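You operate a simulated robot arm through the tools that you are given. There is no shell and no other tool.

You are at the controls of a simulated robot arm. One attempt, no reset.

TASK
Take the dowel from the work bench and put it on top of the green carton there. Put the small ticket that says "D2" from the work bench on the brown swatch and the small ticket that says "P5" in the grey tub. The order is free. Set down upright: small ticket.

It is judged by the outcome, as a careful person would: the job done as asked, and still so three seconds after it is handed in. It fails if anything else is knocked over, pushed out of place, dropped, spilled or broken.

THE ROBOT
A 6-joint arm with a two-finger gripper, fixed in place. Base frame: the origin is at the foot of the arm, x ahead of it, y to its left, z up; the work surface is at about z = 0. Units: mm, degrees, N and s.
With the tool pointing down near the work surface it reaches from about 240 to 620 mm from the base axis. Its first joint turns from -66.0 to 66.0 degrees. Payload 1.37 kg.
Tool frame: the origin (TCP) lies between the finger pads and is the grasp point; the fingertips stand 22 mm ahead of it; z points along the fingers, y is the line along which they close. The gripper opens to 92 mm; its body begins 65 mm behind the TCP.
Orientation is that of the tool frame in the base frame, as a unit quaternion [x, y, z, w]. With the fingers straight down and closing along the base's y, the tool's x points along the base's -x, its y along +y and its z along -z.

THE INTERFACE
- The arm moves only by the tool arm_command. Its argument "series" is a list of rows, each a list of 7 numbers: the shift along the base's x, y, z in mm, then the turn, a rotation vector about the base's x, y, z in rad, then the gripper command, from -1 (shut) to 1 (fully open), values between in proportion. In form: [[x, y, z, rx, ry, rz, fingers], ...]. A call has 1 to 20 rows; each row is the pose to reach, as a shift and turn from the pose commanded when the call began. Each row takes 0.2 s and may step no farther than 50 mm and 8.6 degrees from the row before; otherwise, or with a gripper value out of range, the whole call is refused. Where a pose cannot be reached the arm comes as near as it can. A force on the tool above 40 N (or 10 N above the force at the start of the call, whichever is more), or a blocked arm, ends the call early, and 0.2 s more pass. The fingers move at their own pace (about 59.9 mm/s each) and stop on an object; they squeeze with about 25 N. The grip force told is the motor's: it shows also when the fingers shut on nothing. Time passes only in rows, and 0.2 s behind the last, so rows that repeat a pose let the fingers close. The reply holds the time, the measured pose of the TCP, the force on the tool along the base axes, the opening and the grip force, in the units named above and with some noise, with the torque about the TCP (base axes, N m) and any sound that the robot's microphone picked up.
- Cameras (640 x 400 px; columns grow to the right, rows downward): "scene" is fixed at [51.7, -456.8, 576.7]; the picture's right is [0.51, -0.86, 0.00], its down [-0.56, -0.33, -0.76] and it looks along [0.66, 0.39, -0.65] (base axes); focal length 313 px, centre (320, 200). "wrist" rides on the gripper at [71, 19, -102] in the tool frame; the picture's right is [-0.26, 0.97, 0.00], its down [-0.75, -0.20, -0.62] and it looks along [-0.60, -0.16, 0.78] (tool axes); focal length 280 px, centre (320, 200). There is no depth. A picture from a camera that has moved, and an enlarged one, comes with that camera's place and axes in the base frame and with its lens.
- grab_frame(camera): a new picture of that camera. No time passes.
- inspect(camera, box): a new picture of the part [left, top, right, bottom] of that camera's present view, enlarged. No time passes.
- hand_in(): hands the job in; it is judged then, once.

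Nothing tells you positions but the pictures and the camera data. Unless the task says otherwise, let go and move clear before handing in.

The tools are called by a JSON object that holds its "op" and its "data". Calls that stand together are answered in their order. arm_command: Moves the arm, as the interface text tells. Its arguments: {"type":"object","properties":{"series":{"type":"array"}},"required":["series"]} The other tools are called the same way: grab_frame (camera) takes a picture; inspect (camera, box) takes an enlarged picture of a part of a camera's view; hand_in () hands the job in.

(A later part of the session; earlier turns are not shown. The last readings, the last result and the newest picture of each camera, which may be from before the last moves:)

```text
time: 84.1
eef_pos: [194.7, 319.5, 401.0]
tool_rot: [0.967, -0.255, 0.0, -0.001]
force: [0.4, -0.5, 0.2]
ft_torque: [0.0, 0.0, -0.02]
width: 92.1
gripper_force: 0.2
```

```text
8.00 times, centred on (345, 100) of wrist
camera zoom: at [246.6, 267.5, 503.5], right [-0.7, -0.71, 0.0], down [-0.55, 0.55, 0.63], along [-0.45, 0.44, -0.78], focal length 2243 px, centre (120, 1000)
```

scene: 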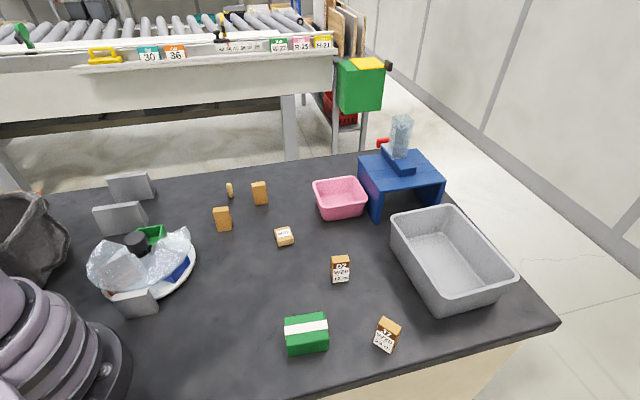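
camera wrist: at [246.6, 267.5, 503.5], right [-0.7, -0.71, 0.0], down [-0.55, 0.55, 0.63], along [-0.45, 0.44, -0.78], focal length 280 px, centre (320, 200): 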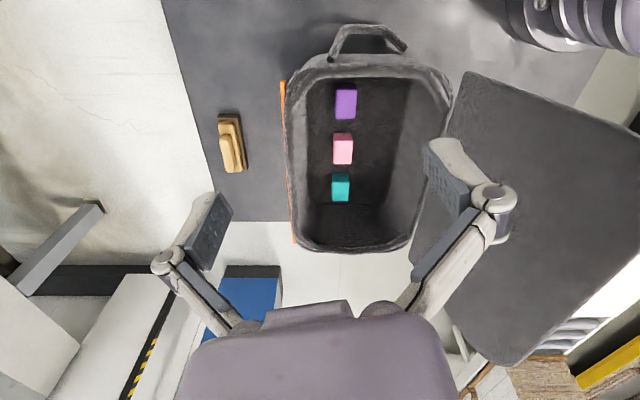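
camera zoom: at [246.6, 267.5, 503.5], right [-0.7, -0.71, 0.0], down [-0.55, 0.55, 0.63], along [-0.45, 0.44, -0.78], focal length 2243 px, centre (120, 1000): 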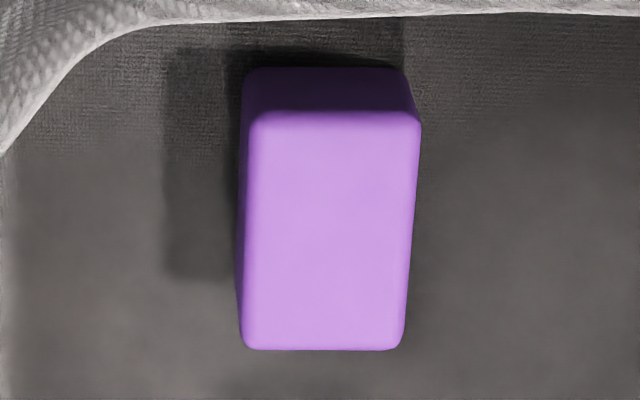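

I've now checked everywhere. The only sample-like piece on the bench is the flat wood-brown square with the sample code "W-72" at about (465, -110). A careful person would take that as the brown swatch, so I'll use it. First the dowel: I'll move above it at about (519, 115).

{"op": "arm_command", "data": {"series": [[17, -11, 0, 0, 0, -0.138, 1], [34, -22, 0, 0, 0, -0.276, 1], [51, -32, 0, 0, 0, -0.414, 1], [68, -43, 0, 0, 0, -0.552, 1], [85, -54, 0, 0, 0, -0.69, 1], [102, -65, -10, 0, 0, -0.828, 1], [119, -76, -20, 0, 0, -0.966, 1], [136, -86, -35, 0, 0, -1.104, 1], [153, -97, -50, 0, 0, -1.242, 1], [171, -108, -65, 0, 0, -1.38, 1], [188, -119, -80, 0, 0, -1.518, 1], [205, -130, -95, 0, 0, -1.656, 1], [222, -140, -110, 0, 0, -1.794, 1], [239, -151, -125, 0, 0, -1.932, 1], [256, -162, -140, 0, 0, -2.07, 1], [273, -173, -155, 0, 0, -2.208, 1], [290, -183, -170, 0, 0, -2.346, 1], [307, -194, -185, 0, 0, -2.484, 1], [324, -205, -200, 0, 0, -2.62, 1]]}}

{"op": "grab_frame", "data": {"camera": "wrist"}}

```text
time: 88.1
eef_pos: [520.2, 112.8, 200.4]
tool_rot: [-0.001, 1.0, 0.001, 0.0]
force: [0.7, 0.3, 0.5]
ft_torque: [-0.02, 0.01, -0.01]
width: 91.9
gripper_force: 0.1
```

```text
taken
camera wrist: at [448.2, 132.4, 303.4], right [0.26, 0.97, 0.0], down [0.75, -0.2, 0.63], along [0.6, -0.16, -0.78], focal length 280 px, centre (320, 200)
```

wrist: 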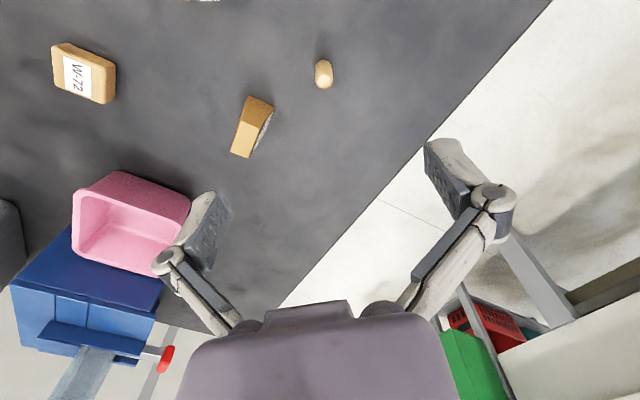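

{"op": "inspect", "data": {"camera": "wrist", "box": [290, 30, 360, 110]}}

{"op": "inspect", "data": {"camera": "wrist", "box": [220, 80, 290, 170]}}

{"op": "inspect", "data": {"camera": "wrist", "box": [30, 20, 130, 120]}}

```text
5.00 times, centred on (325, 70) of wrist
camera zoom: at [448.2, 132.4, 303.4], right [0.26, 0.97, 0.0], down [0.75, -0.2, 0.63], along [0.6, -0.16, -0.78], focal length 1402 px, centre (295, 850)
```

zoom: 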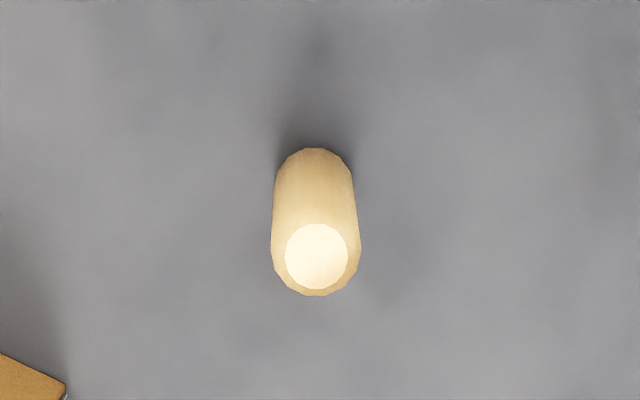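

```text
4.44 times, centred on (255, 125) of wrist
camera zoom: at [448.2, 132.4, 303.4], right [0.26, 0.97, 0.0], down [0.75, -0.2, 0.63], along [0.6, -0.16, -0.78], focal length 1246 px, centre (609, 533)
```

zoom: 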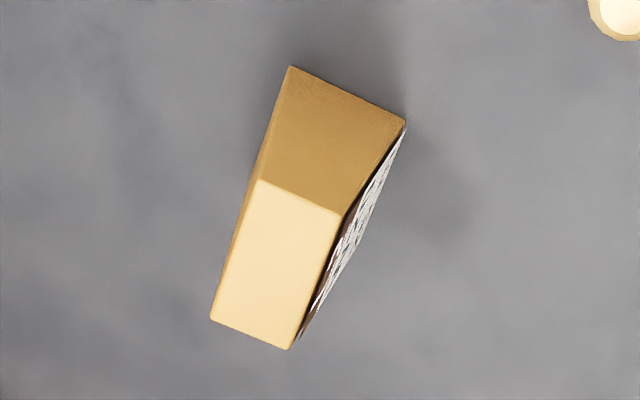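

```text
4.00 times, centred on (80, 70) of wrist
camera zoom: at [448.2, 132.4, 303.4], right [0.26, 0.97, 0.0], down [0.75, -0.2, 0.63], along [0.6, -0.16, -0.78], focal length 1122 px, centre (1280, 720)
```

zoom: 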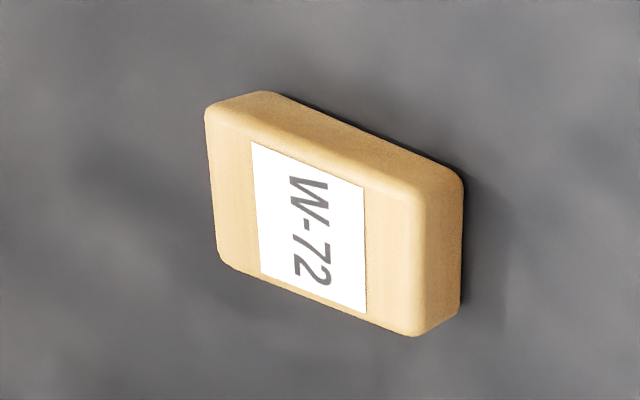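

The dowel is standing upright at about (519, 118), roughly 46 mm tall. I'll centre over it and check again at lower height.

{"op": "arm_command", "data": {"series": [[-1, 4.7, -30, 0, 0, 0, 1], [-1, 4.7, -60, 0, 0, 0, 1], [-1, 4.7, -90, 0, 0, 0, 1], [-1, 4.7, -110, 0, 0, 0, 1]]}}

{"op": "grab_frame", "data": {"camera": "wrist"}}

{"op": "inspect", "data": {"camera": "wrist", "box": [270, 60, 370, 180]}}

```text
time: 89.1
eef_pos: [520.5, 118.8, 90.2]
tool_rot: [-0.003, 1.0, 0.0, 0.001]
force: [0.6, -0.4, -0.1]
ft_torque: [0.03, 0.05, -0.01]
width: 92.2
gripper_force: 0.1
```

```text
taken
camera wrist: at [447.2, 138.0, 193.4], right [0.26, 0.97, 0.0], down [0.75, -0.2, 0.63], along [0.61, -0.16, -0.78], focal length 280 px, centre (320, 200)
```

wrist: 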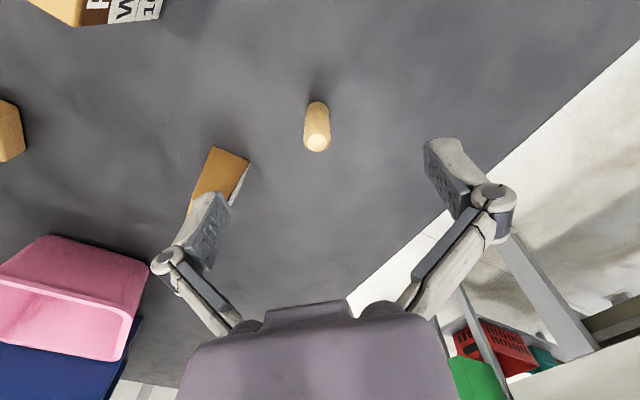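

```text
3.33 times, centred on (320, 120) of wrist
camera zoom: at [447.2, 138.0, 193.4], right [0.26, 0.97, 0.0], down [0.75, -0.2, 0.63], along [0.61, -0.16, -0.78], focal length 935 px, centre (320, 467)
```

zoom: 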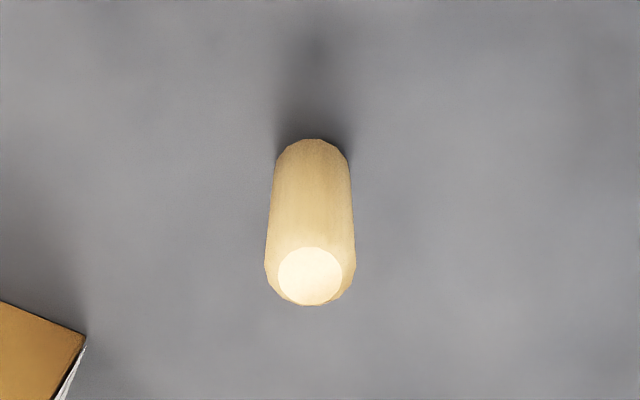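

Well centred. Descending and closing on the dowel.

{"op": "arm_command", "data": {"series": [[0, -0.8, -25, 0, 0, 0, 1], [0, -0.8, -45, 0, 0, 0, 1], [0, -0.8, -61, 0, 0, 0, 1], [0, -0.8, -61, 0, 0, 0, 0], [0, -0.8, -61, 0, 0, 0, -0.5], [0, -0.8, -61, 0, 0, 0, -1], [0, -0.8, -61, 0, 0, 0, -1], [0, -0.8, -61, 0, 0, 0, -1]]}}

{"op": "grab_frame", "data": {"camera": "wrist"}}

```text
time: 90.9
eef_pos: [519.7, 115.8, 30.7]
tool_rot: [-0.002, 1.0, 0.0, 0.001]
force: [0.5, 0.3, 0.6]
ft_torque: [-0.02, 0.02, 0.0]
width: 13.4
gripper_force: 25.2
```

```text
taken
camera wrist: at [447.1, 136.8, 132.7], right [0.26, 0.97, 0.0], down [0.75, -0.2, 0.63], along [0.61, -0.16, -0.78], focal length 280 px, centre (320, 200)
```

wrist: 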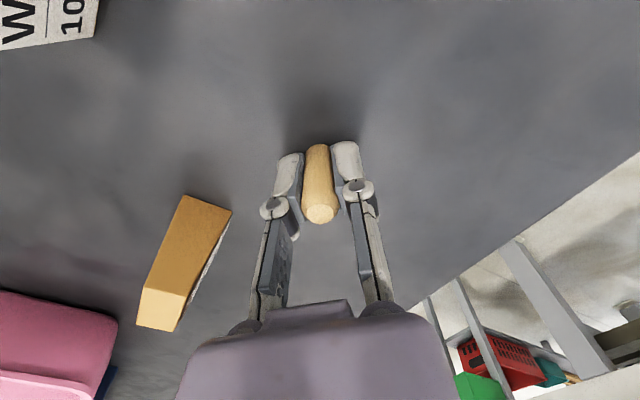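

The dowel is held. I'll lift it and carry it over to the green carton.

{"op": "arm_command", "data": {"series": [[0, 0, 20, 0, 0, 0, -1], [0, 0, 60, 0, 0, 0, -1], [0, 0, 100, 0, 0, 0, -1], [0, 0, 140, 0, 0, 0, -1], [-20, -30, 155, 0, 0, 0, -1], [-43, -68, 160, 0, 0, 0, -1], [-66, -107, 160, 0, 0, 0, -1], [-89, -146, 160, 0, 0, 0, -1], [-112, -185, 160, 0, 0, 0, -1], [-135, -224, 160, 0, 0, 0, -1], [-158, -263, 160, 0, 0, 0, -1], [-180, -301, 160, 0, 0, 0, -1], [-202, -339, 160, 0, 0, 0, -1], [-222, -376, 160, 0, 0, 0, -1], [-240, -409, 160, 0, 0, 0, -1]]}}

{"op": "grab_frame", "data": {"camera": "wrist"}}

{"op": "grab_frame", "data": {"camera": "scene"}}

```text
time: 94.1
eef_pos: [279.9, -292.1, 189.5]
tool_rot: [-0.003, 1.0, 0.0, 0.001]
force: [-0.1, 0.4, -0.2]
ft_torque: [0.01, -0.01, -0.02]
width: 13.3
gripper_force: 24.5
```

```text
taken
camera wrist: at [206.7, -272.9, 292.9], right [0.26, 0.97, 0.0], down [0.75, -0.2, 0.63], along [0.61, -0.16, -0.78], focal length 280 px, centre (320, 200)
```

wrist: 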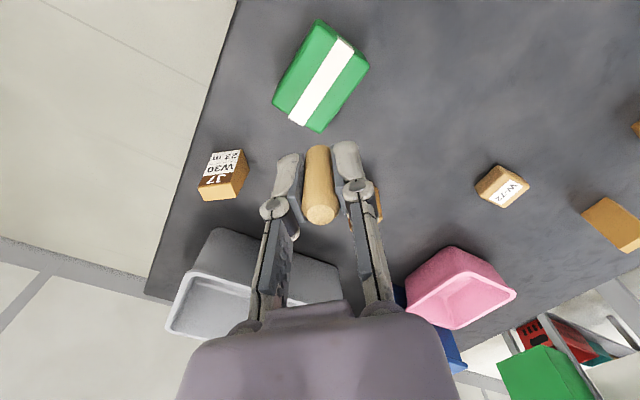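

```text
taken
```

scene: 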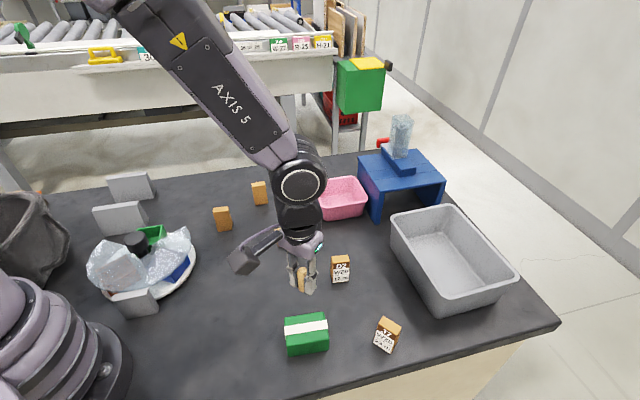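

{"op": "inspect", "data": {"camera": "wrist", "box": [260, 10, 380, 140]}}

```text
3.08 times, centred on (320, 75) of wrist
camera zoom: at [206.7, -272.9, 292.9], right [0.26, 0.97, 0.0], down [0.75, -0.2, 0.63], along [0.61, -0.16, -0.78], focal length 863 px, centre (320, 585)
```

zoom: 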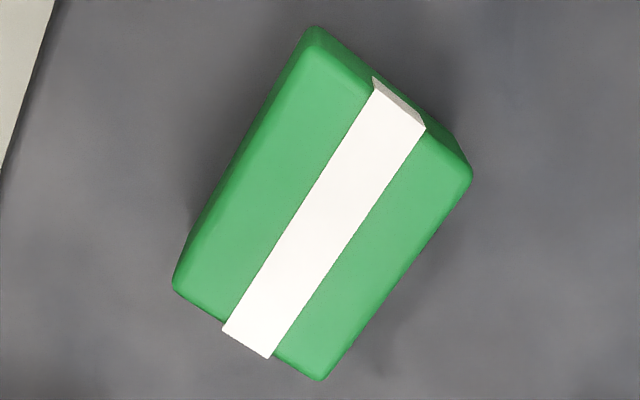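

The dowel is right over the carton centre (about 280, -292). I'll lower it in small steps to feel for contact.

{"op": "arm_command", "data": {"series": [[-0.5, 0, -30, 0, 0, 0, -1], [-0.5, 0, -60, 0, 0, 0, -1], [-0.5, 0, -90, 0, 0, 0, -1], [-0.5, 0, -105, 0, 0, 0, -1], [-0.5, 0, -110, 0, 0, 0, -1], [-0.5, 0, -110, 0, 0, 0, -1]]}}

{"op": "inspect", "data": {"camera": "scene", "box": [270, 270, 350, 360]}}

```text
time: 95.5
eef_pos: [279.2, -292.5, 80.0]
tool_rot: [-0.002, 1.0, 0.0, 0.001]
force: [-0.1, 0.1, 0.6]
ft_torque: [-0.04, 0.0, 0.03]
width: 13.4
gripper_force: 25.1
```

```text
4.44 times, centred on (310, 315) of scene
camera zoom: at [51.7, -456.8, 576.7], right [0.51, -0.86, 0.0], down [-0.56, -0.33, -0.76], along [0.66, 0.39, -0.65], focal length 1393 px, centre (364, -311)
```

zoom: 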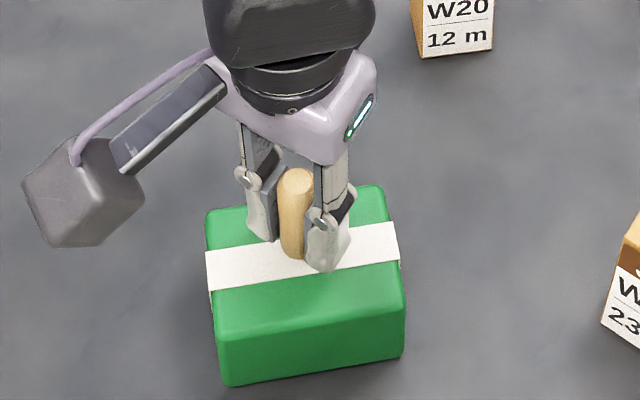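

{"op": "arm_command", "data": {"series": [[0, 0, -2, 0, 0, 0, -1], [0, 0, -4, 0, 0, 0, -1], [0, 0, -5, 0, 0, 0, -1], [0, 0, -5, 0, 0, 0, -1]]}}

```text
time: 96.5
eef_pos: [279.6, -291.7, 73.6]
tool_rot: [-0.003, 1.0, 0.0, 0.0]
force: [0.1, -0.3, 0.5]
ft_torque: [0.01, 0.0, -0.02]
width: 13.2
gripper_force: 24.0
```

{"op": "arm_command", "data": {"series": [[0, 0, -0.7, 0, 0, 0, -1], [0, 0, -1.4, 0, 0, 0, -1], [0, 0, -1.4, 0, 0, 0, -1]]}}

{"op": "inspect", "data": {"camera": "scene", "box": [285, 285, 335, 345]}}

```text
time: 97.3
eef_pos: [279.3, -291.7, 75.3]
tool_rot: [-0.003, 1.0, -0.002, 0.001]
force: [-0.2, 0.1, 17.6]
ft_torque: [-0.02, -0.01, 0.0]
width: 13.2
gripper_force: 25.2
```

```text
6.67 times, centred on (310, 315) of scene
camera zoom: at [51.6, -456.8, 576.7], right [0.51, -0.86, 0.0], down [-0.55, -0.33, -0.76], along [0.66, 0.39, -0.65], focal length 2089 px, centre (387, -567)
```

zoom: 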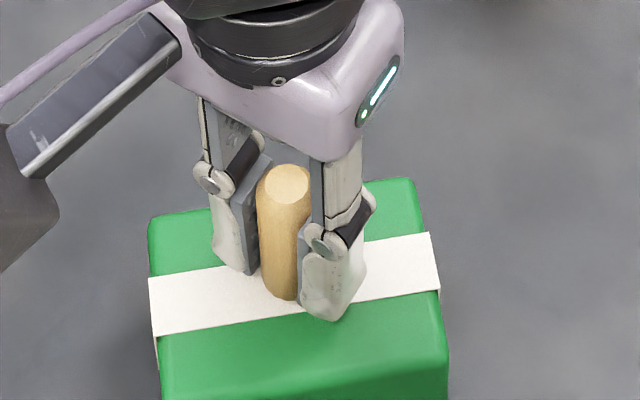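

Contact felt at 17 N. I'll ease off slightly, open the fingers gently, and then rise.

{"op": "arm_command", "data": {"series": [[0, 0, 0.6, 0, 0, 0, -1], [0, 0, 0.6, 0, 0, 0, -0.66], [0, 0, 0.6, 0, 0, 0, -0.55], [0, 0, 0.6, 0, 0, 0, -0.4], [0, 0, 0.6, 0, 0, 0, 0]]}}

{"op": "inspect", "data": {"camera": "scene", "box": [285, 285, 335, 345]}}

```text
time: 98.5
eef_pos: [279.4, -292.8, 73.4]
tool_rot: [-0.002, 1.0, -0.001, 0.001]
force: [-1.1, -1.1, 1.0]
ft_torque: [0.0, 0.02, 0.0]
width: 45.8
gripper_force: 0.1
```

```text
6.67 times, centred on (310, 315) of scene
camera zoom: at [51.7, -456.8, 576.7], right [0.51, -0.86, 0.0], down [-0.56, -0.33, -0.76], along [0.66, 0.39, -0.65], focal length 2089 px, centre (387, -567)
```

zoom: 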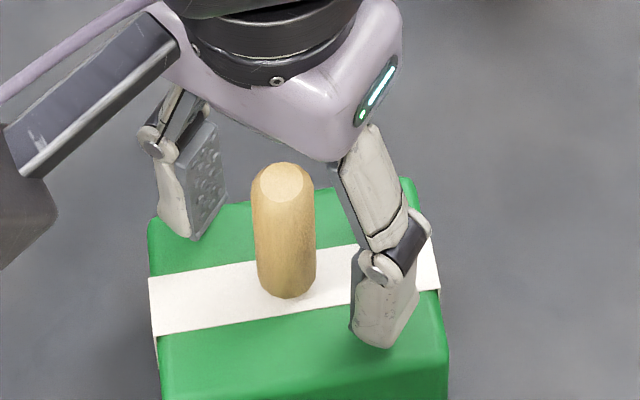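

The dowel stands upright on the carton. Lifting straight up and moving to D2.

{"op": "arm_command", "data": {"series": [[0, 0, 20, 0, 0, 0, 0], [0, 0, 50, 0, 0, 0, 0.3], [0, 0, 90, 0, 0, 0, 1], [0, 0, 130, 0, 0, 0, 1], [30, 2, 140, 0, 0, 0.12, 1], [60, 4, 140, 0, 0, 0.24, 1], [90, 6, 140, 0, 0, 0.36, 1], [120, 8, 140, 0, 0, 0.48, 1], [145, 10, 140, 0, 0, 0.6, 1], [152, 10, 140, 0, 0, 0.683, 1]]}}

{"op": "grab_frame", "data": {"camera": "wrist"}}

{"op": "inspect", "data": {"camera": "scene", "box": [270, 280, 350, 360]}}

```text
time: 100.7
eef_pos: [432.6, -282.2, 214.6]
tool_rot: [-0.338, 0.941, 0.0, 0.001]
force: [0.4, 0.4, 0.2]
ft_torque: [0.0, 0.03, -0.02]
width: 92.2
gripper_force: 0.0
```

```text
taken
camera wrist: at [363.3, -311.9, 317.1], right [-0.41, 0.91, 0.0], down [0.71, 0.32, 0.63], along [0.57, 0.26, -0.78], focal length 280 px, centre (320, 200)
```

wrist: 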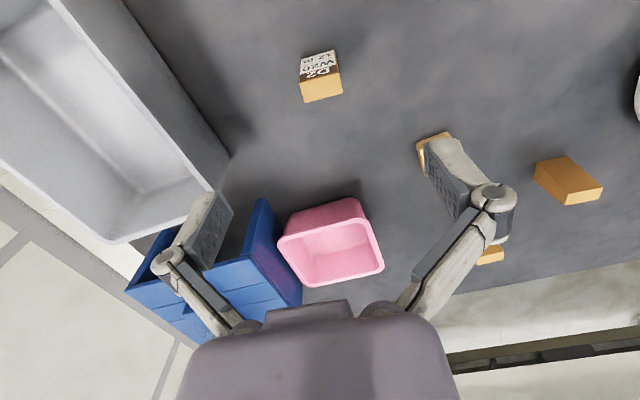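

```text
5.00 times, centred on (310, 320) of scene
camera zoom: at [51.7, -456.8, 576.7], right [0.51, -0.86, 0.0], down [-0.56, -0.33, -0.76], along [0.66, 0.39, -0.65], focal length 1567 px, centre (370, -400)
```

zoom: 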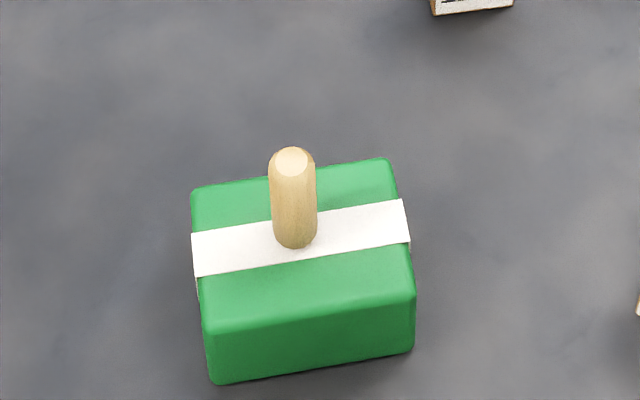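

The dowel task is done. Now I'll measure D2 from the wrist view.

{"op": "inspect", "data": {"camera": "wrist", "box": [280, 35, 360, 115]}}

```text
5.00 times, centred on (320, 75) of wrist
camera zoom: at [363.3, -311.9, 317.1], right [-0.41, 0.91, 0.0], down [0.71, 0.32, 0.63], along [0.57, 0.26, -0.78], focal length 1402 px, centre (320, 825)
```

zoom: 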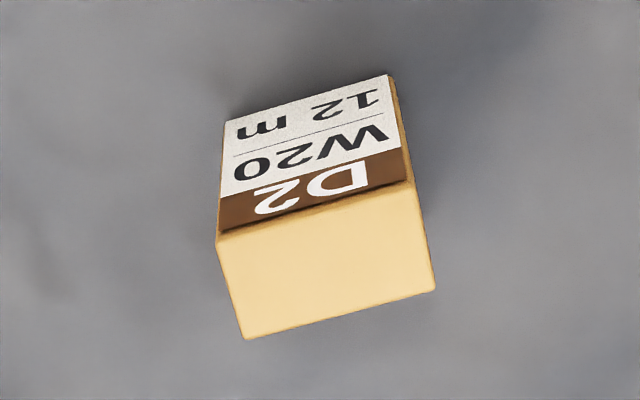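

{"op": "arm_command", "data": {"series": [[-0.3, 2.2, -40, 0, 0, -0.015, 1], [-0.3, 2.2, -80, 0, 0, -0.015, 1], [-0.3, 2.2, -115, 0, 0, -0.015, 1]]}}

{"op": "grab_frame", "data": {"camera": "wrist"}}

{"op": "inspect", "data": {"camera": "wrist", "box": [270, 80, 370, 200]}}

```text
time: 101.5
eef_pos: [431.3, -280.0, 99.3]
tool_rot: [-0.331, 0.944, 0.0, 0.001]
force: [0.1, 0.6, 0.3]
ft_torque: [-0.01, 0.01, -0.01]
width: 91.9
gripper_force: 0.0
```

```text
taken
camera wrist: at [363.2, -308.4, 202.5], right [-0.4, 0.92, 0.0], down [0.72, 0.31, 0.63], along [0.58, 0.25, -0.78], focal length 280 px, centre (320, 200)
```

wrist: 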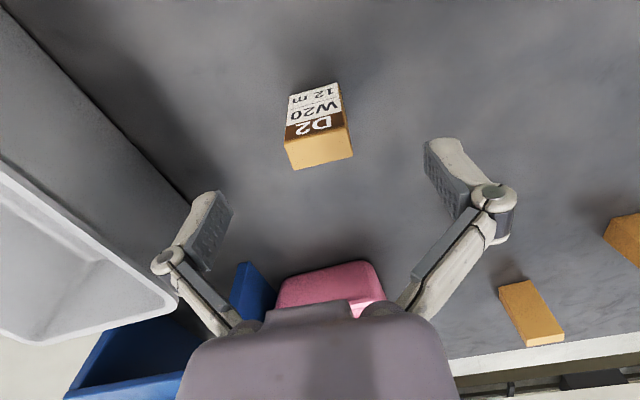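

```text
3.33 times, centred on (320, 140) of wrist
camera zoom: at [363.2, -308.4, 202.5], right [-0.4, 0.92, 0.0], down [0.72, 0.31, 0.63], along [0.58, 0.25, -0.78], focal length 935 px, centre (320, 400)
```

zoom: 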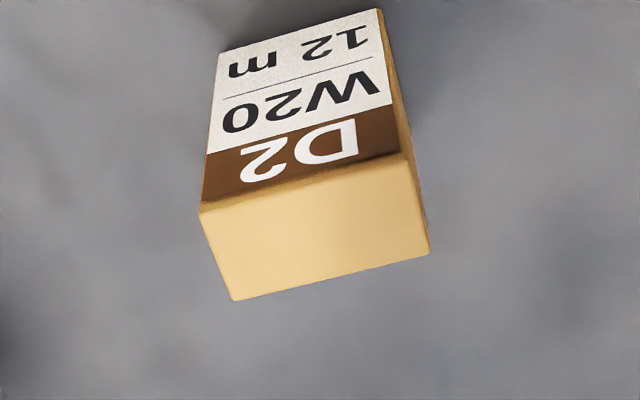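

D2 is centred between the fingers. Going down and gripping it by its narrow sides.

{"op": "arm_command", "data": {"series": [[1.2, 0.5, -20, 0, 0, 0.02, 1], [1.2, 0.5, -40, 0, 0, 0.025, 1], [1.2, 0.5, -55, 0, 0, 0.025, 1], [1.2, 0.5, -55, 0, 0, 0.025, 0.2], [1.2, 0.5, -55, 0, 0, 0.025, -0.1], [1.2, 0.5, -55, 0, 0, 0.025, -0.3], [1.2, 0.5, -55, 0, 0, 0.025, -1], [1.2, 0.5, -55, 0, 0, 0.025, -1]]}}

{"op": "grab_frame", "data": {"camera": "wrist"}}

```text
time: 103.3
eef_pos: [433.2, -278.8, 44.7]
tool_rot: [-0.343, 0.939, 0.0, 0.001]
force: [0.2, -0.3, 0.8]
ft_torque: [0.02, 0.0, 0.0]
width: 35.0
gripper_force: 25.0
```

```text
taken
camera wrist: at [364.4, -309.0, 147.1], right [-0.42, 0.91, 0.0], down [0.71, 0.33, 0.63], along [0.57, 0.26, -0.78], focal length 280 px, centre (320, 200)
```

wrist: 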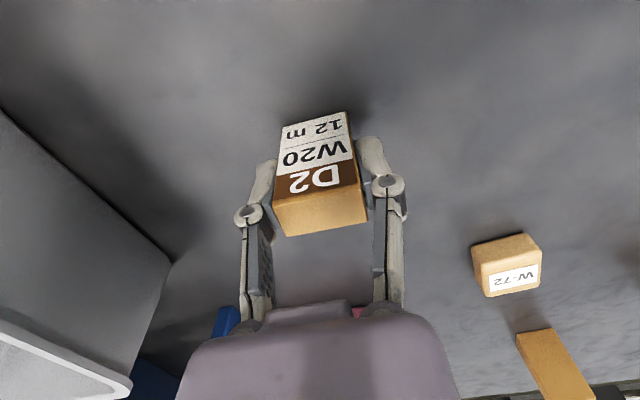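

D2 is gripped (35 mm). Lifting and carrying it over to the W-72 piece.

{"op": "arm_command", "data": {"series": [[0, 0, 20, 0, 0, 0, -1], [0, 0, 60, 0, 0, 0, -1], [0, 0, 100, 0, 0, 0, -1], [5, 30, 110, 0, 0, 0.02, -1], [10, 65, 110, 0, 0, 0.04, -1], [15, 100, 110, 0, 0, 0.06, -1], [15, 125, 110, 0, 0, 0.08, -1], [15, 125, 110, 0, 0, 0.108, -1]]}}

{"op": "grab_frame", "data": {"camera": "wrist"}}

{"op": "grab_frame", "data": {"camera": "scene"}}

```text
time: 105.1
eef_pos: [447.2, -154.8, 154.1]
tool_rot: [-0.392, 0.92, 0.001, 0.001]
force: [-0.6, -0.6, -0.3]
ft_torque: [0.03, 0.0, 0.03]
width: 34.8
gripper_force: 24.6
```

```text
taken
camera wrist: at [382.9, -191.3, 257.5], right [-0.52, 0.86, 0.0], down [0.67, 0.4, 0.63], along [0.54, 0.32, -0.78], focal length 280 px, centre (320, 200)
```

wrist: 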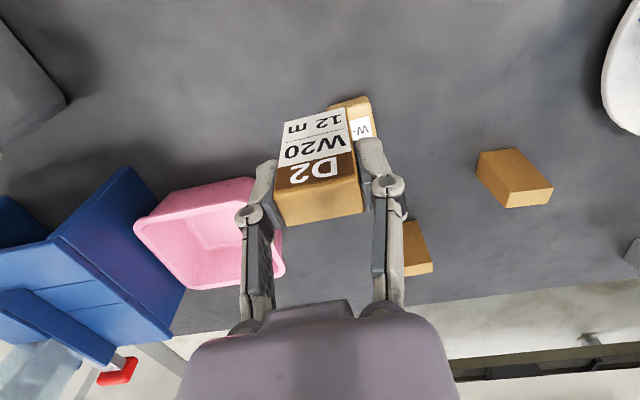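

```text
taken
```

scene: 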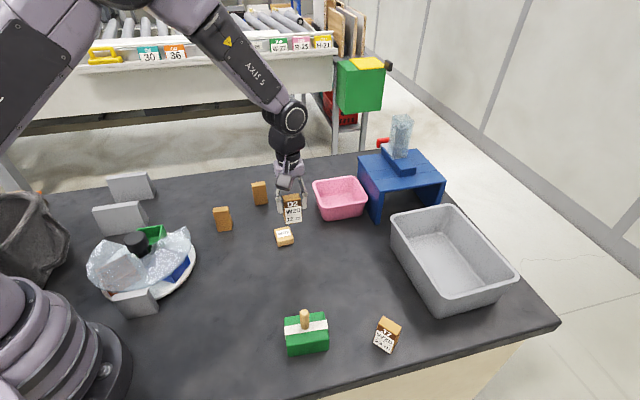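

{"op": "arm_command", "data": {"series": [[8, 22, 0, 0, 0, 0, -1], [16, 44, 0, 0, 0, 0, -1], [16, 44, -30, 0, 0, 0, -1], [16, 44, -60, 0, 0, 0, -1], [16, 44, -72, 0, 0, 0, -1], [16, 44, -72, 0, 0, 0, -1]]}}

{"op": "inspect", "data": {"camera": "scene", "box": [260, 200, 310, 255]}}

{"op": "grab_frame", "data": {"camera": "wrist"}}

```text
time: 106.5
eef_pos: [462.9, -111.1, 81.6]
tool_rot: [-0.392, 0.92, 0.001, 0.001]
force: [0.6, 0.5, -0.3]
ft_torque: [0.01, 0.03, -0.01]
width: 34.7
gripper_force: 25.1
```

```text
7.27 times, centred on (285, 228) of scene
camera zoom: at [51.7, -456.8, 576.7], right [0.51, -0.86, 0.0], down [-0.56, -0.33, -0.76], along [0.66, 0.39, -0.65], focal length 2279 px, centre (574, 0)
```

zoom: 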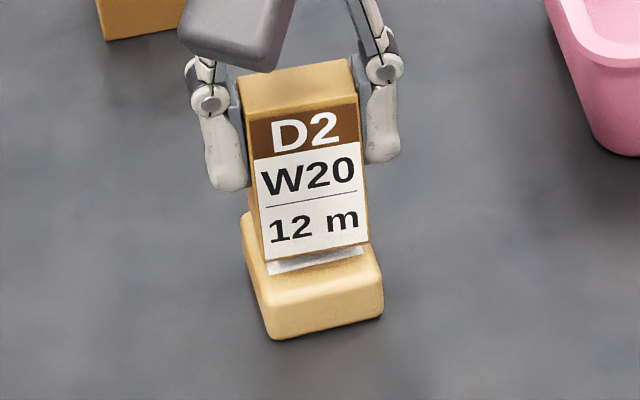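

```text
taken
camera wrist: at [399.0, -148.3, 183.8], right [-0.51, 0.86, 0.0], down [0.67, 0.4, 0.63], along [0.54, 0.32, -0.78], focal length 280 px, centre (320, 200)
```

wrist: 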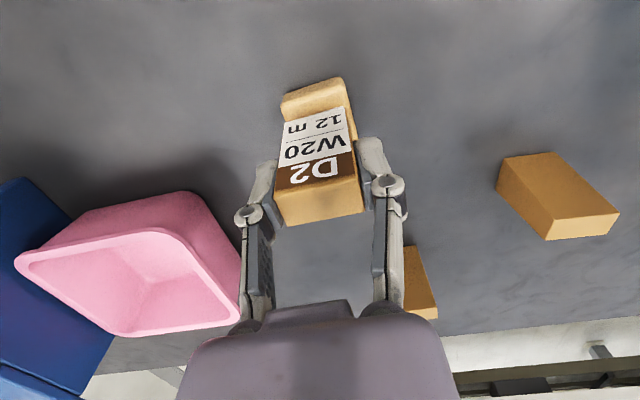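

D2 seems to sit a little lower in the grip than when I picked it up. I'll check its pose in the hand before setting it down.

{"op": "inspect", "data": {"camera": "wrist", "box": [250, 60, 400, 240]}}

{"op": "inspect", "data": {"camera": "scene", "box": [265, 195, 310, 250]}}

```text
2.22 times, centred on (325, 150) of wrist
camera zoom: at [399.0, -148.3, 183.8], right [-0.51, 0.86, 0.0], down [0.67, 0.4, 0.63], along [0.54, 0.32, -0.78], focal length 623 px, centre (309, 311)
```

zoom: 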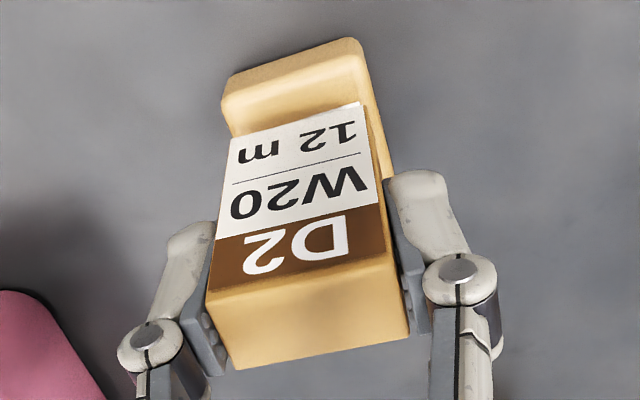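

```text
7.27 times, centred on (288, 222) of scene
camera zoom: at [51.7, -456.8, 576.7], right [0.51, -0.86, 0.0], down [-0.56, -0.33, -0.76], along [0.66, 0.39, -0.65], focal length 2279 px, centre (556, 36)
```

zoom: 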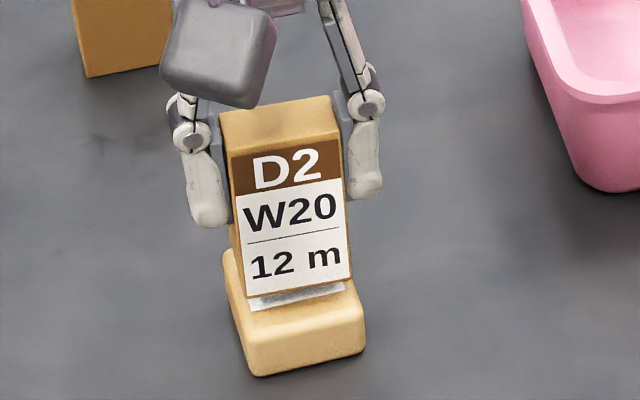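

D2 slipped about 7 mm down in the grip but is still nearly upright, and it lines up with the centre of the W-72 piece. I'll lower it slowly until I feel contact.

{"op": "arm_command", "data": {"series": [[0.5, 0, -3, 0, 0, 0, -1], [1, 0, -6, 0, 0, 0, -1], [1, 0, -8, 0, 0, 0, -1], [1, 0, -8, 0, 0, 0, -1]]}}

{"op": "inspect", "data": {"camera": "scene", "box": [265, 195, 310, 250]}}

```text
time: 107.5
eef_pos: [463.6, -110.9, 72.9]
tool_rot: [-0.393, 0.92, 0.0, 0.001]
force: [-0.1, -0.8, -0.5]
ft_torque: [-0.01, 0.0, 0.0]
width: 34.8
gripper_force: 25.1
```

```text
7.27 times, centred on (288, 222) of scene
camera zoom: at [51.7, -456.8, 576.7], right [0.51, -0.86, 0.0], down [-0.56, -0.33, -0.76], along [0.66, 0.39, -0.65], focal length 2279 px, centre (556, 36)
```

zoom: 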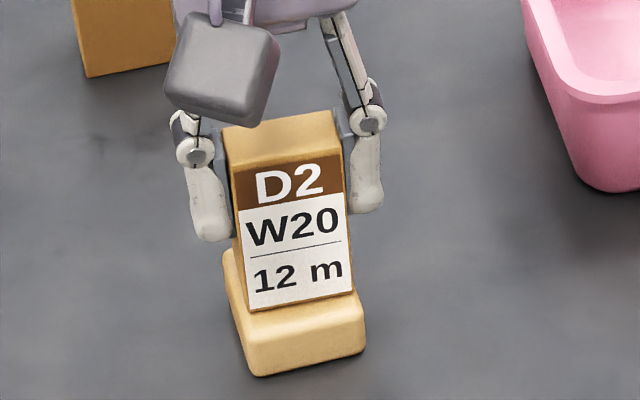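

{"op": "arm_command", "data": {"series": [[0, 0, -1, 0, 0, 0, -1], [0, 0, -2, 0, 0, 0, -1], [0, 0, -3, 0, 0, 0, -1], [0, 0, -3, 0, 0, 0, -1]]}}

{"op": "inspect", "data": {"camera": "scene", "box": [265, 195, 310, 250]}}

```text
time: 108.5
eef_pos: [465.0, -109.7, 71.3]
tool_rot: [-0.392, 0.92, -0.001, 0.002]
force: [-2.7, 0.3, 21.7]
ft_torque: [-0.07, 0.18, 0.02]
width: 34.6
gripper_force: 25.1
```

```text
7.27 times, centred on (288, 222) of scene
camera zoom: at [51.5, -456.8, 576.7], right [0.51, -0.86, 0.0], down [-0.55, -0.33, -0.76], along [0.66, 0.39, -0.65], focal length 2279 px, centre (556, 36)
```

zoom: 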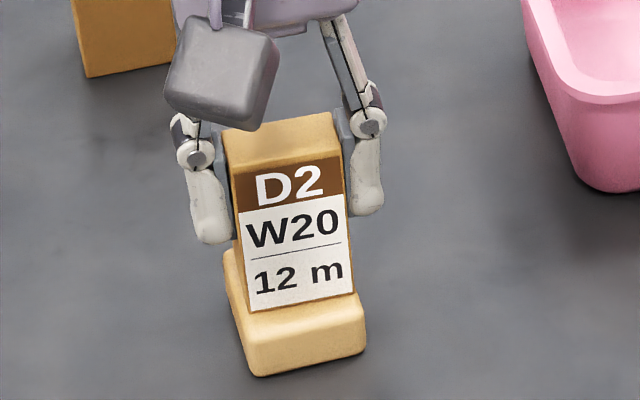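

{"op": "arm_command", "data": {"series": [[0, 0, 0.8, 0, 0, 0, -1], [0, 0, 0.8, 0, 0, 0, -0.22], [0, 0, 0.8, 0, 0, 0, -0.15], [0, 0, 0.8, 0, 0, 0, 0], [0, 0, 0.8, 0, 0, 0, 0.3]]}}

{"op": "inspect", "data": {"camera": "scene", "box": [265, 195, 310, 250]}}

{"op": "grab_frame", "data": {"camera": "wrist"}}

```text
time: 109.7
eef_pos: [464.5, -109.8, 72.8]
tool_rot: [-0.392, 0.92, -0.001, 0.0]
force: [-0.1, 0.1, 0.1]
ft_torque: [-0.01, -0.01, 0.0]
width: 60.0
gripper_force: 0.1
```

```text
7.27 times, centred on (288, 222) of scene
camera zoom: at [51.7, -456.8, 576.7], right [0.51, -0.86, 0.0], down [-0.56, -0.33, -0.76], along [0.66, 0.39, -0.65], focal length 2279 px, centre (556, 36)
```

zoom: 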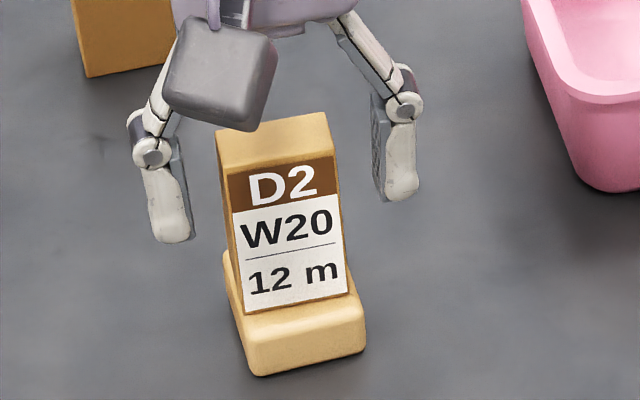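

```text
taken
camera wrist: at [399.6, -147.3, 174.8], right [-0.51, 0.86, 0.0], down [0.67, 0.4, 0.63], along [0.54, 0.32, -0.78], focal length 280 px, centre (320, 200)
```

wrist: 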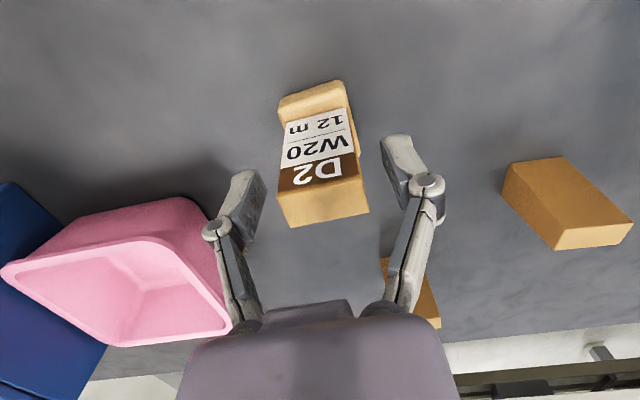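

D2 is standing on the piece. I'll raise the gripper clear and check how well it is seated.

{"op": "arm_command", "data": {"series": [[0, 0, 15, 0, 0, 0, 0.5], [0, 0, 45, 0, 0, 0, 1], [0, 0, 85, 0, 0, 0, 1], [0, 0, 120, 0, 0, 0, 1]]}}

{"op": "grab_frame", "data": {"camera": "wrist"}}

{"op": "inspect", "data": {"camera": "wrist", "box": [270, 30, 370, 130]}}

{"op": "inspect", "data": {"camera": "scene", "box": [265, 200, 305, 250]}}

```text
time: 110.7
eef_pos: [463.2, -110.3, 192.7]
tool_rot: [-0.393, 0.92, 0.001, 0.001]
force: [-0.4, 0.6, -0.8]
ft_torque: [-0.01, 0.01, 0.02]
width: 91.9
gripper_force: 0.1
```

```text
taken
camera wrist: at [399.0, -147.7, 294.6], right [-0.52, 0.86, 0.0], down [0.67, 0.4, 0.63], along [0.54, 0.32, -0.78], focal length 280 px, centre (320, 200)
```

wrist: 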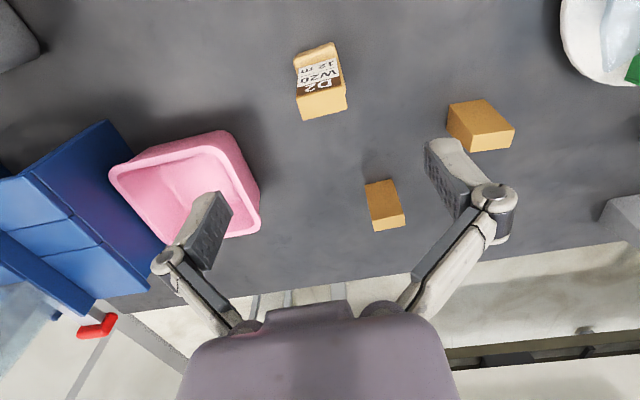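

```text
4.00 times, centred on (320, 80) of wrist
camera zoom: at [399.0, -147.7, 294.6], right [-0.52, 0.86, 0.0], down [0.67, 0.4, 0.63], along [0.54, 0.32, -0.78], focal length 1122 px, centre (320, 680)
```

zoom: 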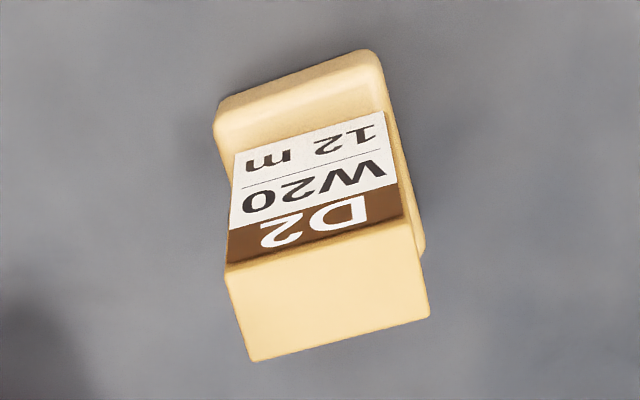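

```text
8.00 times, centred on (285, 225) of scene
camera zoom: at [51.7, -456.8, 576.7], right [0.51, -0.86, 0.0], down [-0.56, -0.33, -0.76], along [0.66, 0.39, -0.65], focal length 2507 px, centre (600, 0)
```

zoom: 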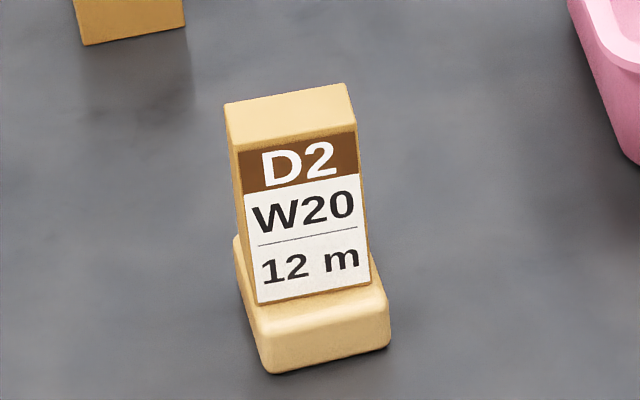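

D2 is upright and well centred. Next is P5 into the grey tub, which lies beyond the straight-down reach, so I'll do a dry run above the tub with the tool tilted 30° outward.

{"op": "arm_command", "data": {"series": [[-2, -25, 5, 0, 0, -0.13, 1], [-4, -50, 10, 0, 0, -0.26, 1], [-6, -75, 15, 0, 0, -0.39, 1], [-8, -100, 20, 0, 0, -0.52, 1], [-10, -125, 25, 0, 0, -0.65, 1], [-12, -150, 27, 0, 0, -0.78, 1], [-14, -175, 27, 0, 0, -0.91, 1], [-16, -200, 27, 0, 0, -1.04, 1], [-18, -225, 27, 0, 0, -1.17, 1], [-20, -250, 27, 0, 0, -1.3, 1], [-22, -275, 27, 0, 0, -1.43, 1], [-23, -300, 27, 0, 0, -1.553, 1]]}}

{"op": "arm_command", "data": {"series": [[15, -14, -5, -0.0887, -0.095, 0, 1], [30, -28, -15, -0.1774, -0.19, 0, 1], [45, -42, -25, -0.266, -0.285, 0, 1], [60, -56, -40, -0.3548, -0.38, 0, 1], [75, -70, -55, -0.3548, -0.38, 0, 1], [75, -70, -70, -0.3548, -0.38, 0, 1]]}}

{"op": "grab_frame", "data": {"camera": "scene"}}

{"op": "grab_frame", "data": {"camera": "wrist"}}

```text
time: 113.3
eef_pos: [440.6, -410.0, 219.0]
tool_rot: [0.366, 0.931, 0.0, 0.001]
force: [-0.4, -0.3, 0.6]
ft_torque: [0.02, -0.01, 0.0]
width: 91.7
gripper_force: 0.1
```

```text
time: 114.7
eef_pos: [516.7, -479.6, 149.0]
tool_rot: [0.352, 0.899, -0.096, 0.241]
force: [0.6, -0.9, 0.2]
ft_torque: [0.02, 0.01, 0.04]
width: 92.3
gripper_force: 0.2
```

```text
taken
```

scene: 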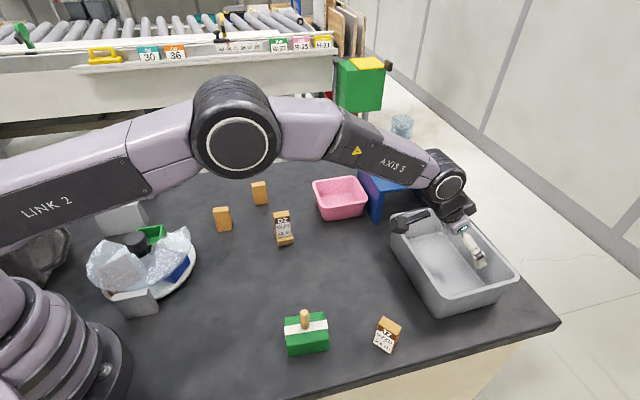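

```text
taken
camera wrist: at [446.6, -389.3, 203.3], right [0.82, 0.55, 0.13], down [0.11, -0.38, 0.92], along [0.56, -0.74, -0.37], focal length 280 px, centre (320, 200)
```

wrist: 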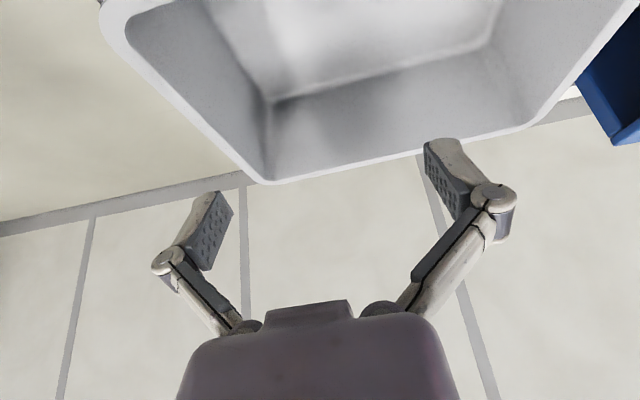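

The tilted reach works (TCP at radius 705 mm over the tub). Now I'll keep this 30° tilt, turn about vertical, and go to P5 so that I pick it up with the same tilt.

{"op": "arm_command", "data": {"series": [[-15, 14, 25, 0, 0, 0, 1], [-35, 32, 55, 0, 0, 0, 1], [-55, 50, 80, 0, 0, 0, 1], [-75, 70, 100, 0, 0, 0, 1]]}}

{"op": "arm_command", "data": {"series": [[-2, 35, 0, 0, 0, 0.115, 1], [-4, 70, 0, 0, 0, 0.23, 1], [-6, 105, 0, 0, 0, 0.345, 1], [-8, 140, 0, 0, 0, 0.46, 1], [-10, 175, 0, 0, 0, 0.575, 1], [-12, 210, 0, 0, 0, 0.69, 1], [-14, 245, 0, 0, 0, 0.805, 1], [-16, 280, -10, 0, 0, 0.92, 1], [-18, 315, -25, 0, 0, 1.035, 1], [-20, 350, -40, 0, 0, 1.15, 1], [-22, 385, -55, 0, 0, 1.265, 1], [-24, 420, -70, 0, 0, 1.38, 1], [-24, 450, -85, 0, 0, 1.45, 1]]}}

{"op": "grab_frame", "data": {"camera": "wrist"}}

{"op": "grab_frame", "data": {"camera": "scene"}}

```text
time: 115.7
eef_pos: [441.2, -409.6, 249.8]
tool_rot: [0.353, 0.899, -0.095, 0.24]
force: [-0.5, 0.1, -0.3]
ft_torque: [-0.02, -0.01, -0.03]
width: 92.1
gripper_force: 0.0
```

```text
time: 118.5
eef_pos: [417.7, 39.5, 162.4]
tool_rot: [-0.333, 0.907, 0.088, 0.242]
force: [0.0, 0.6, -0.3]
ft_torque: [-0.03, -0.02, -0.02]
width: 92.3
gripper_force: 0.1
```

```text
taken
camera wrist: at [318.5, -17.9, 216.6], right [-0.45, 0.88, 0.13], down [0.39, 0.07, 0.92], along [0.8, 0.46, -0.38], focal length 280 px, centre (320, 200)
```

wrist: 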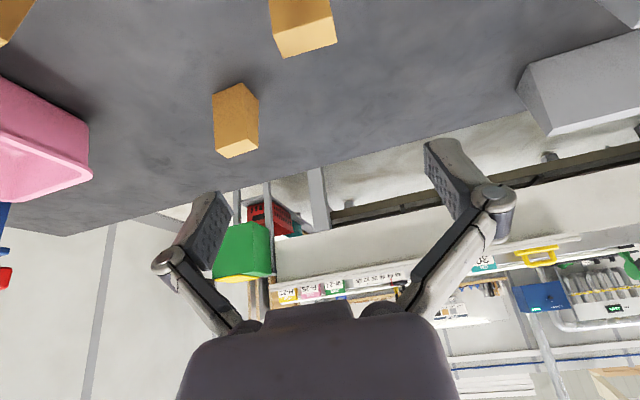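

```text
taken
```

scene: 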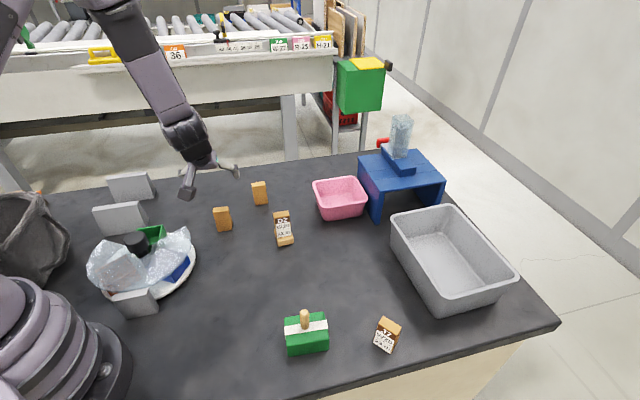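

{"op": "inspect", "data": {"camera": "wrist", "box": [250, 0, 350, 70]}}

{"op": "inspect", "data": {"camera": "scene", "box": [200, 195, 250, 240]}}

```text
5.71 times, centred on (300, 35) of wrist
camera zoom: at [318.5, -17.9, 216.6], right [-0.45, 0.88, 0.13], down [0.39, 0.07, 0.92], along [0.8, 0.46, -0.38], focal length 1602 px, centre (434, 1143)
```

zoom: 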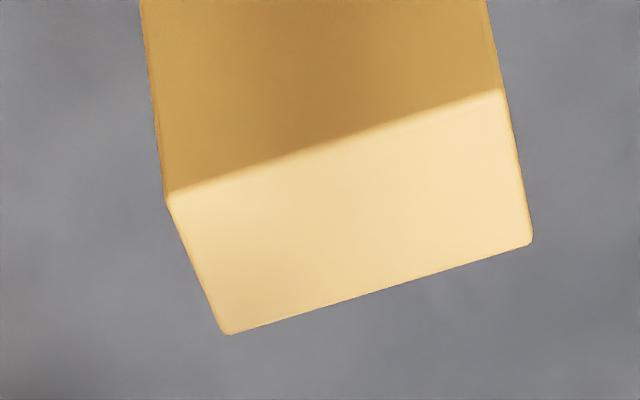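

```text
8.89 times, centred on (225, 218) of scene
camera zoom: at [51.6, -456.9, 576.7], right [0.51, -0.86, 0.0], down [-0.56, -0.33, -0.76], along [0.66, 0.39, -0.65], focal length 2786 px, centre (1164, 44)
```

zoom: 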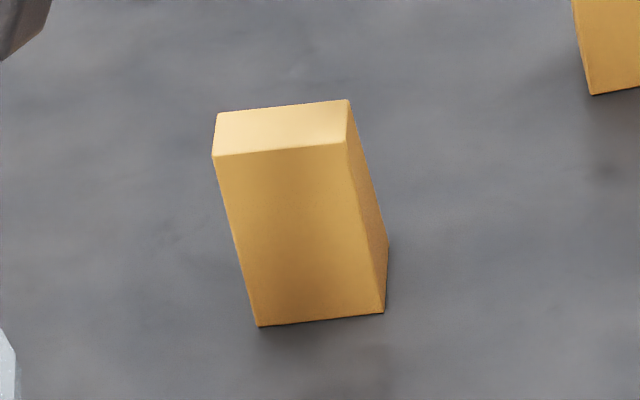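

{"op": "arm_command", "data": {"series": [[1, 2, -25, 0, 0, 0, 1], [1.9, 4, -50, 0, 0, 0, 1], [1.9, 4, -67, 0, 0, 0, 1], [1.9, 4, -67, 0, 0, 0, 1]]}}

{"op": "grab_frame", "data": {"camera": "wrist"}}

{"op": "inspect", "data": {"camera": "scene", "box": [190, 185, 260, 245]}}

```text
time: 119.5
eef_pos: [421.5, 42.7, 97.7]
tool_rot: [-0.332, 0.908, 0.09, 0.24]
force: [1.0, -0.7, -0.1]
ft_torque: [0.01, -0.03, -0.01]
width: 92.1
gripper_force: 0.0
out of reach, approached as far as the arm can: row 3, 4
```

```text
taken
camera wrist: at [323.2, -14.6, 152.6], right [-0.45, 0.88, 0.13], down [0.4, 0.06, 0.92], along [0.8, 0.47, -0.38], focal length 280 px, centre (320, 200)
```

wrist: 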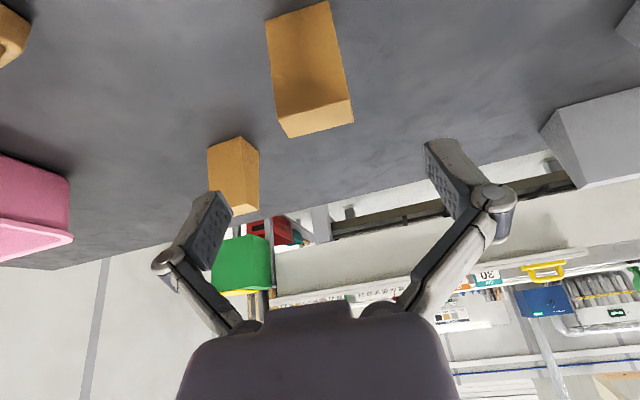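

```text
6.67 times, centred on (225, 215) of scene
camera zoom: at [51.7, -456.8, 576.7], right [0.51, -0.86, 0.0], down [-0.56, -0.33, -0.76], along [0.66, 0.39, -0.65], focal length 2089 px, centre (953, 100)
```

zoom: 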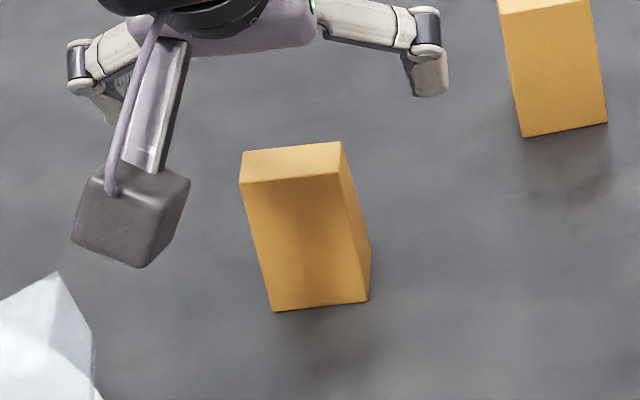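

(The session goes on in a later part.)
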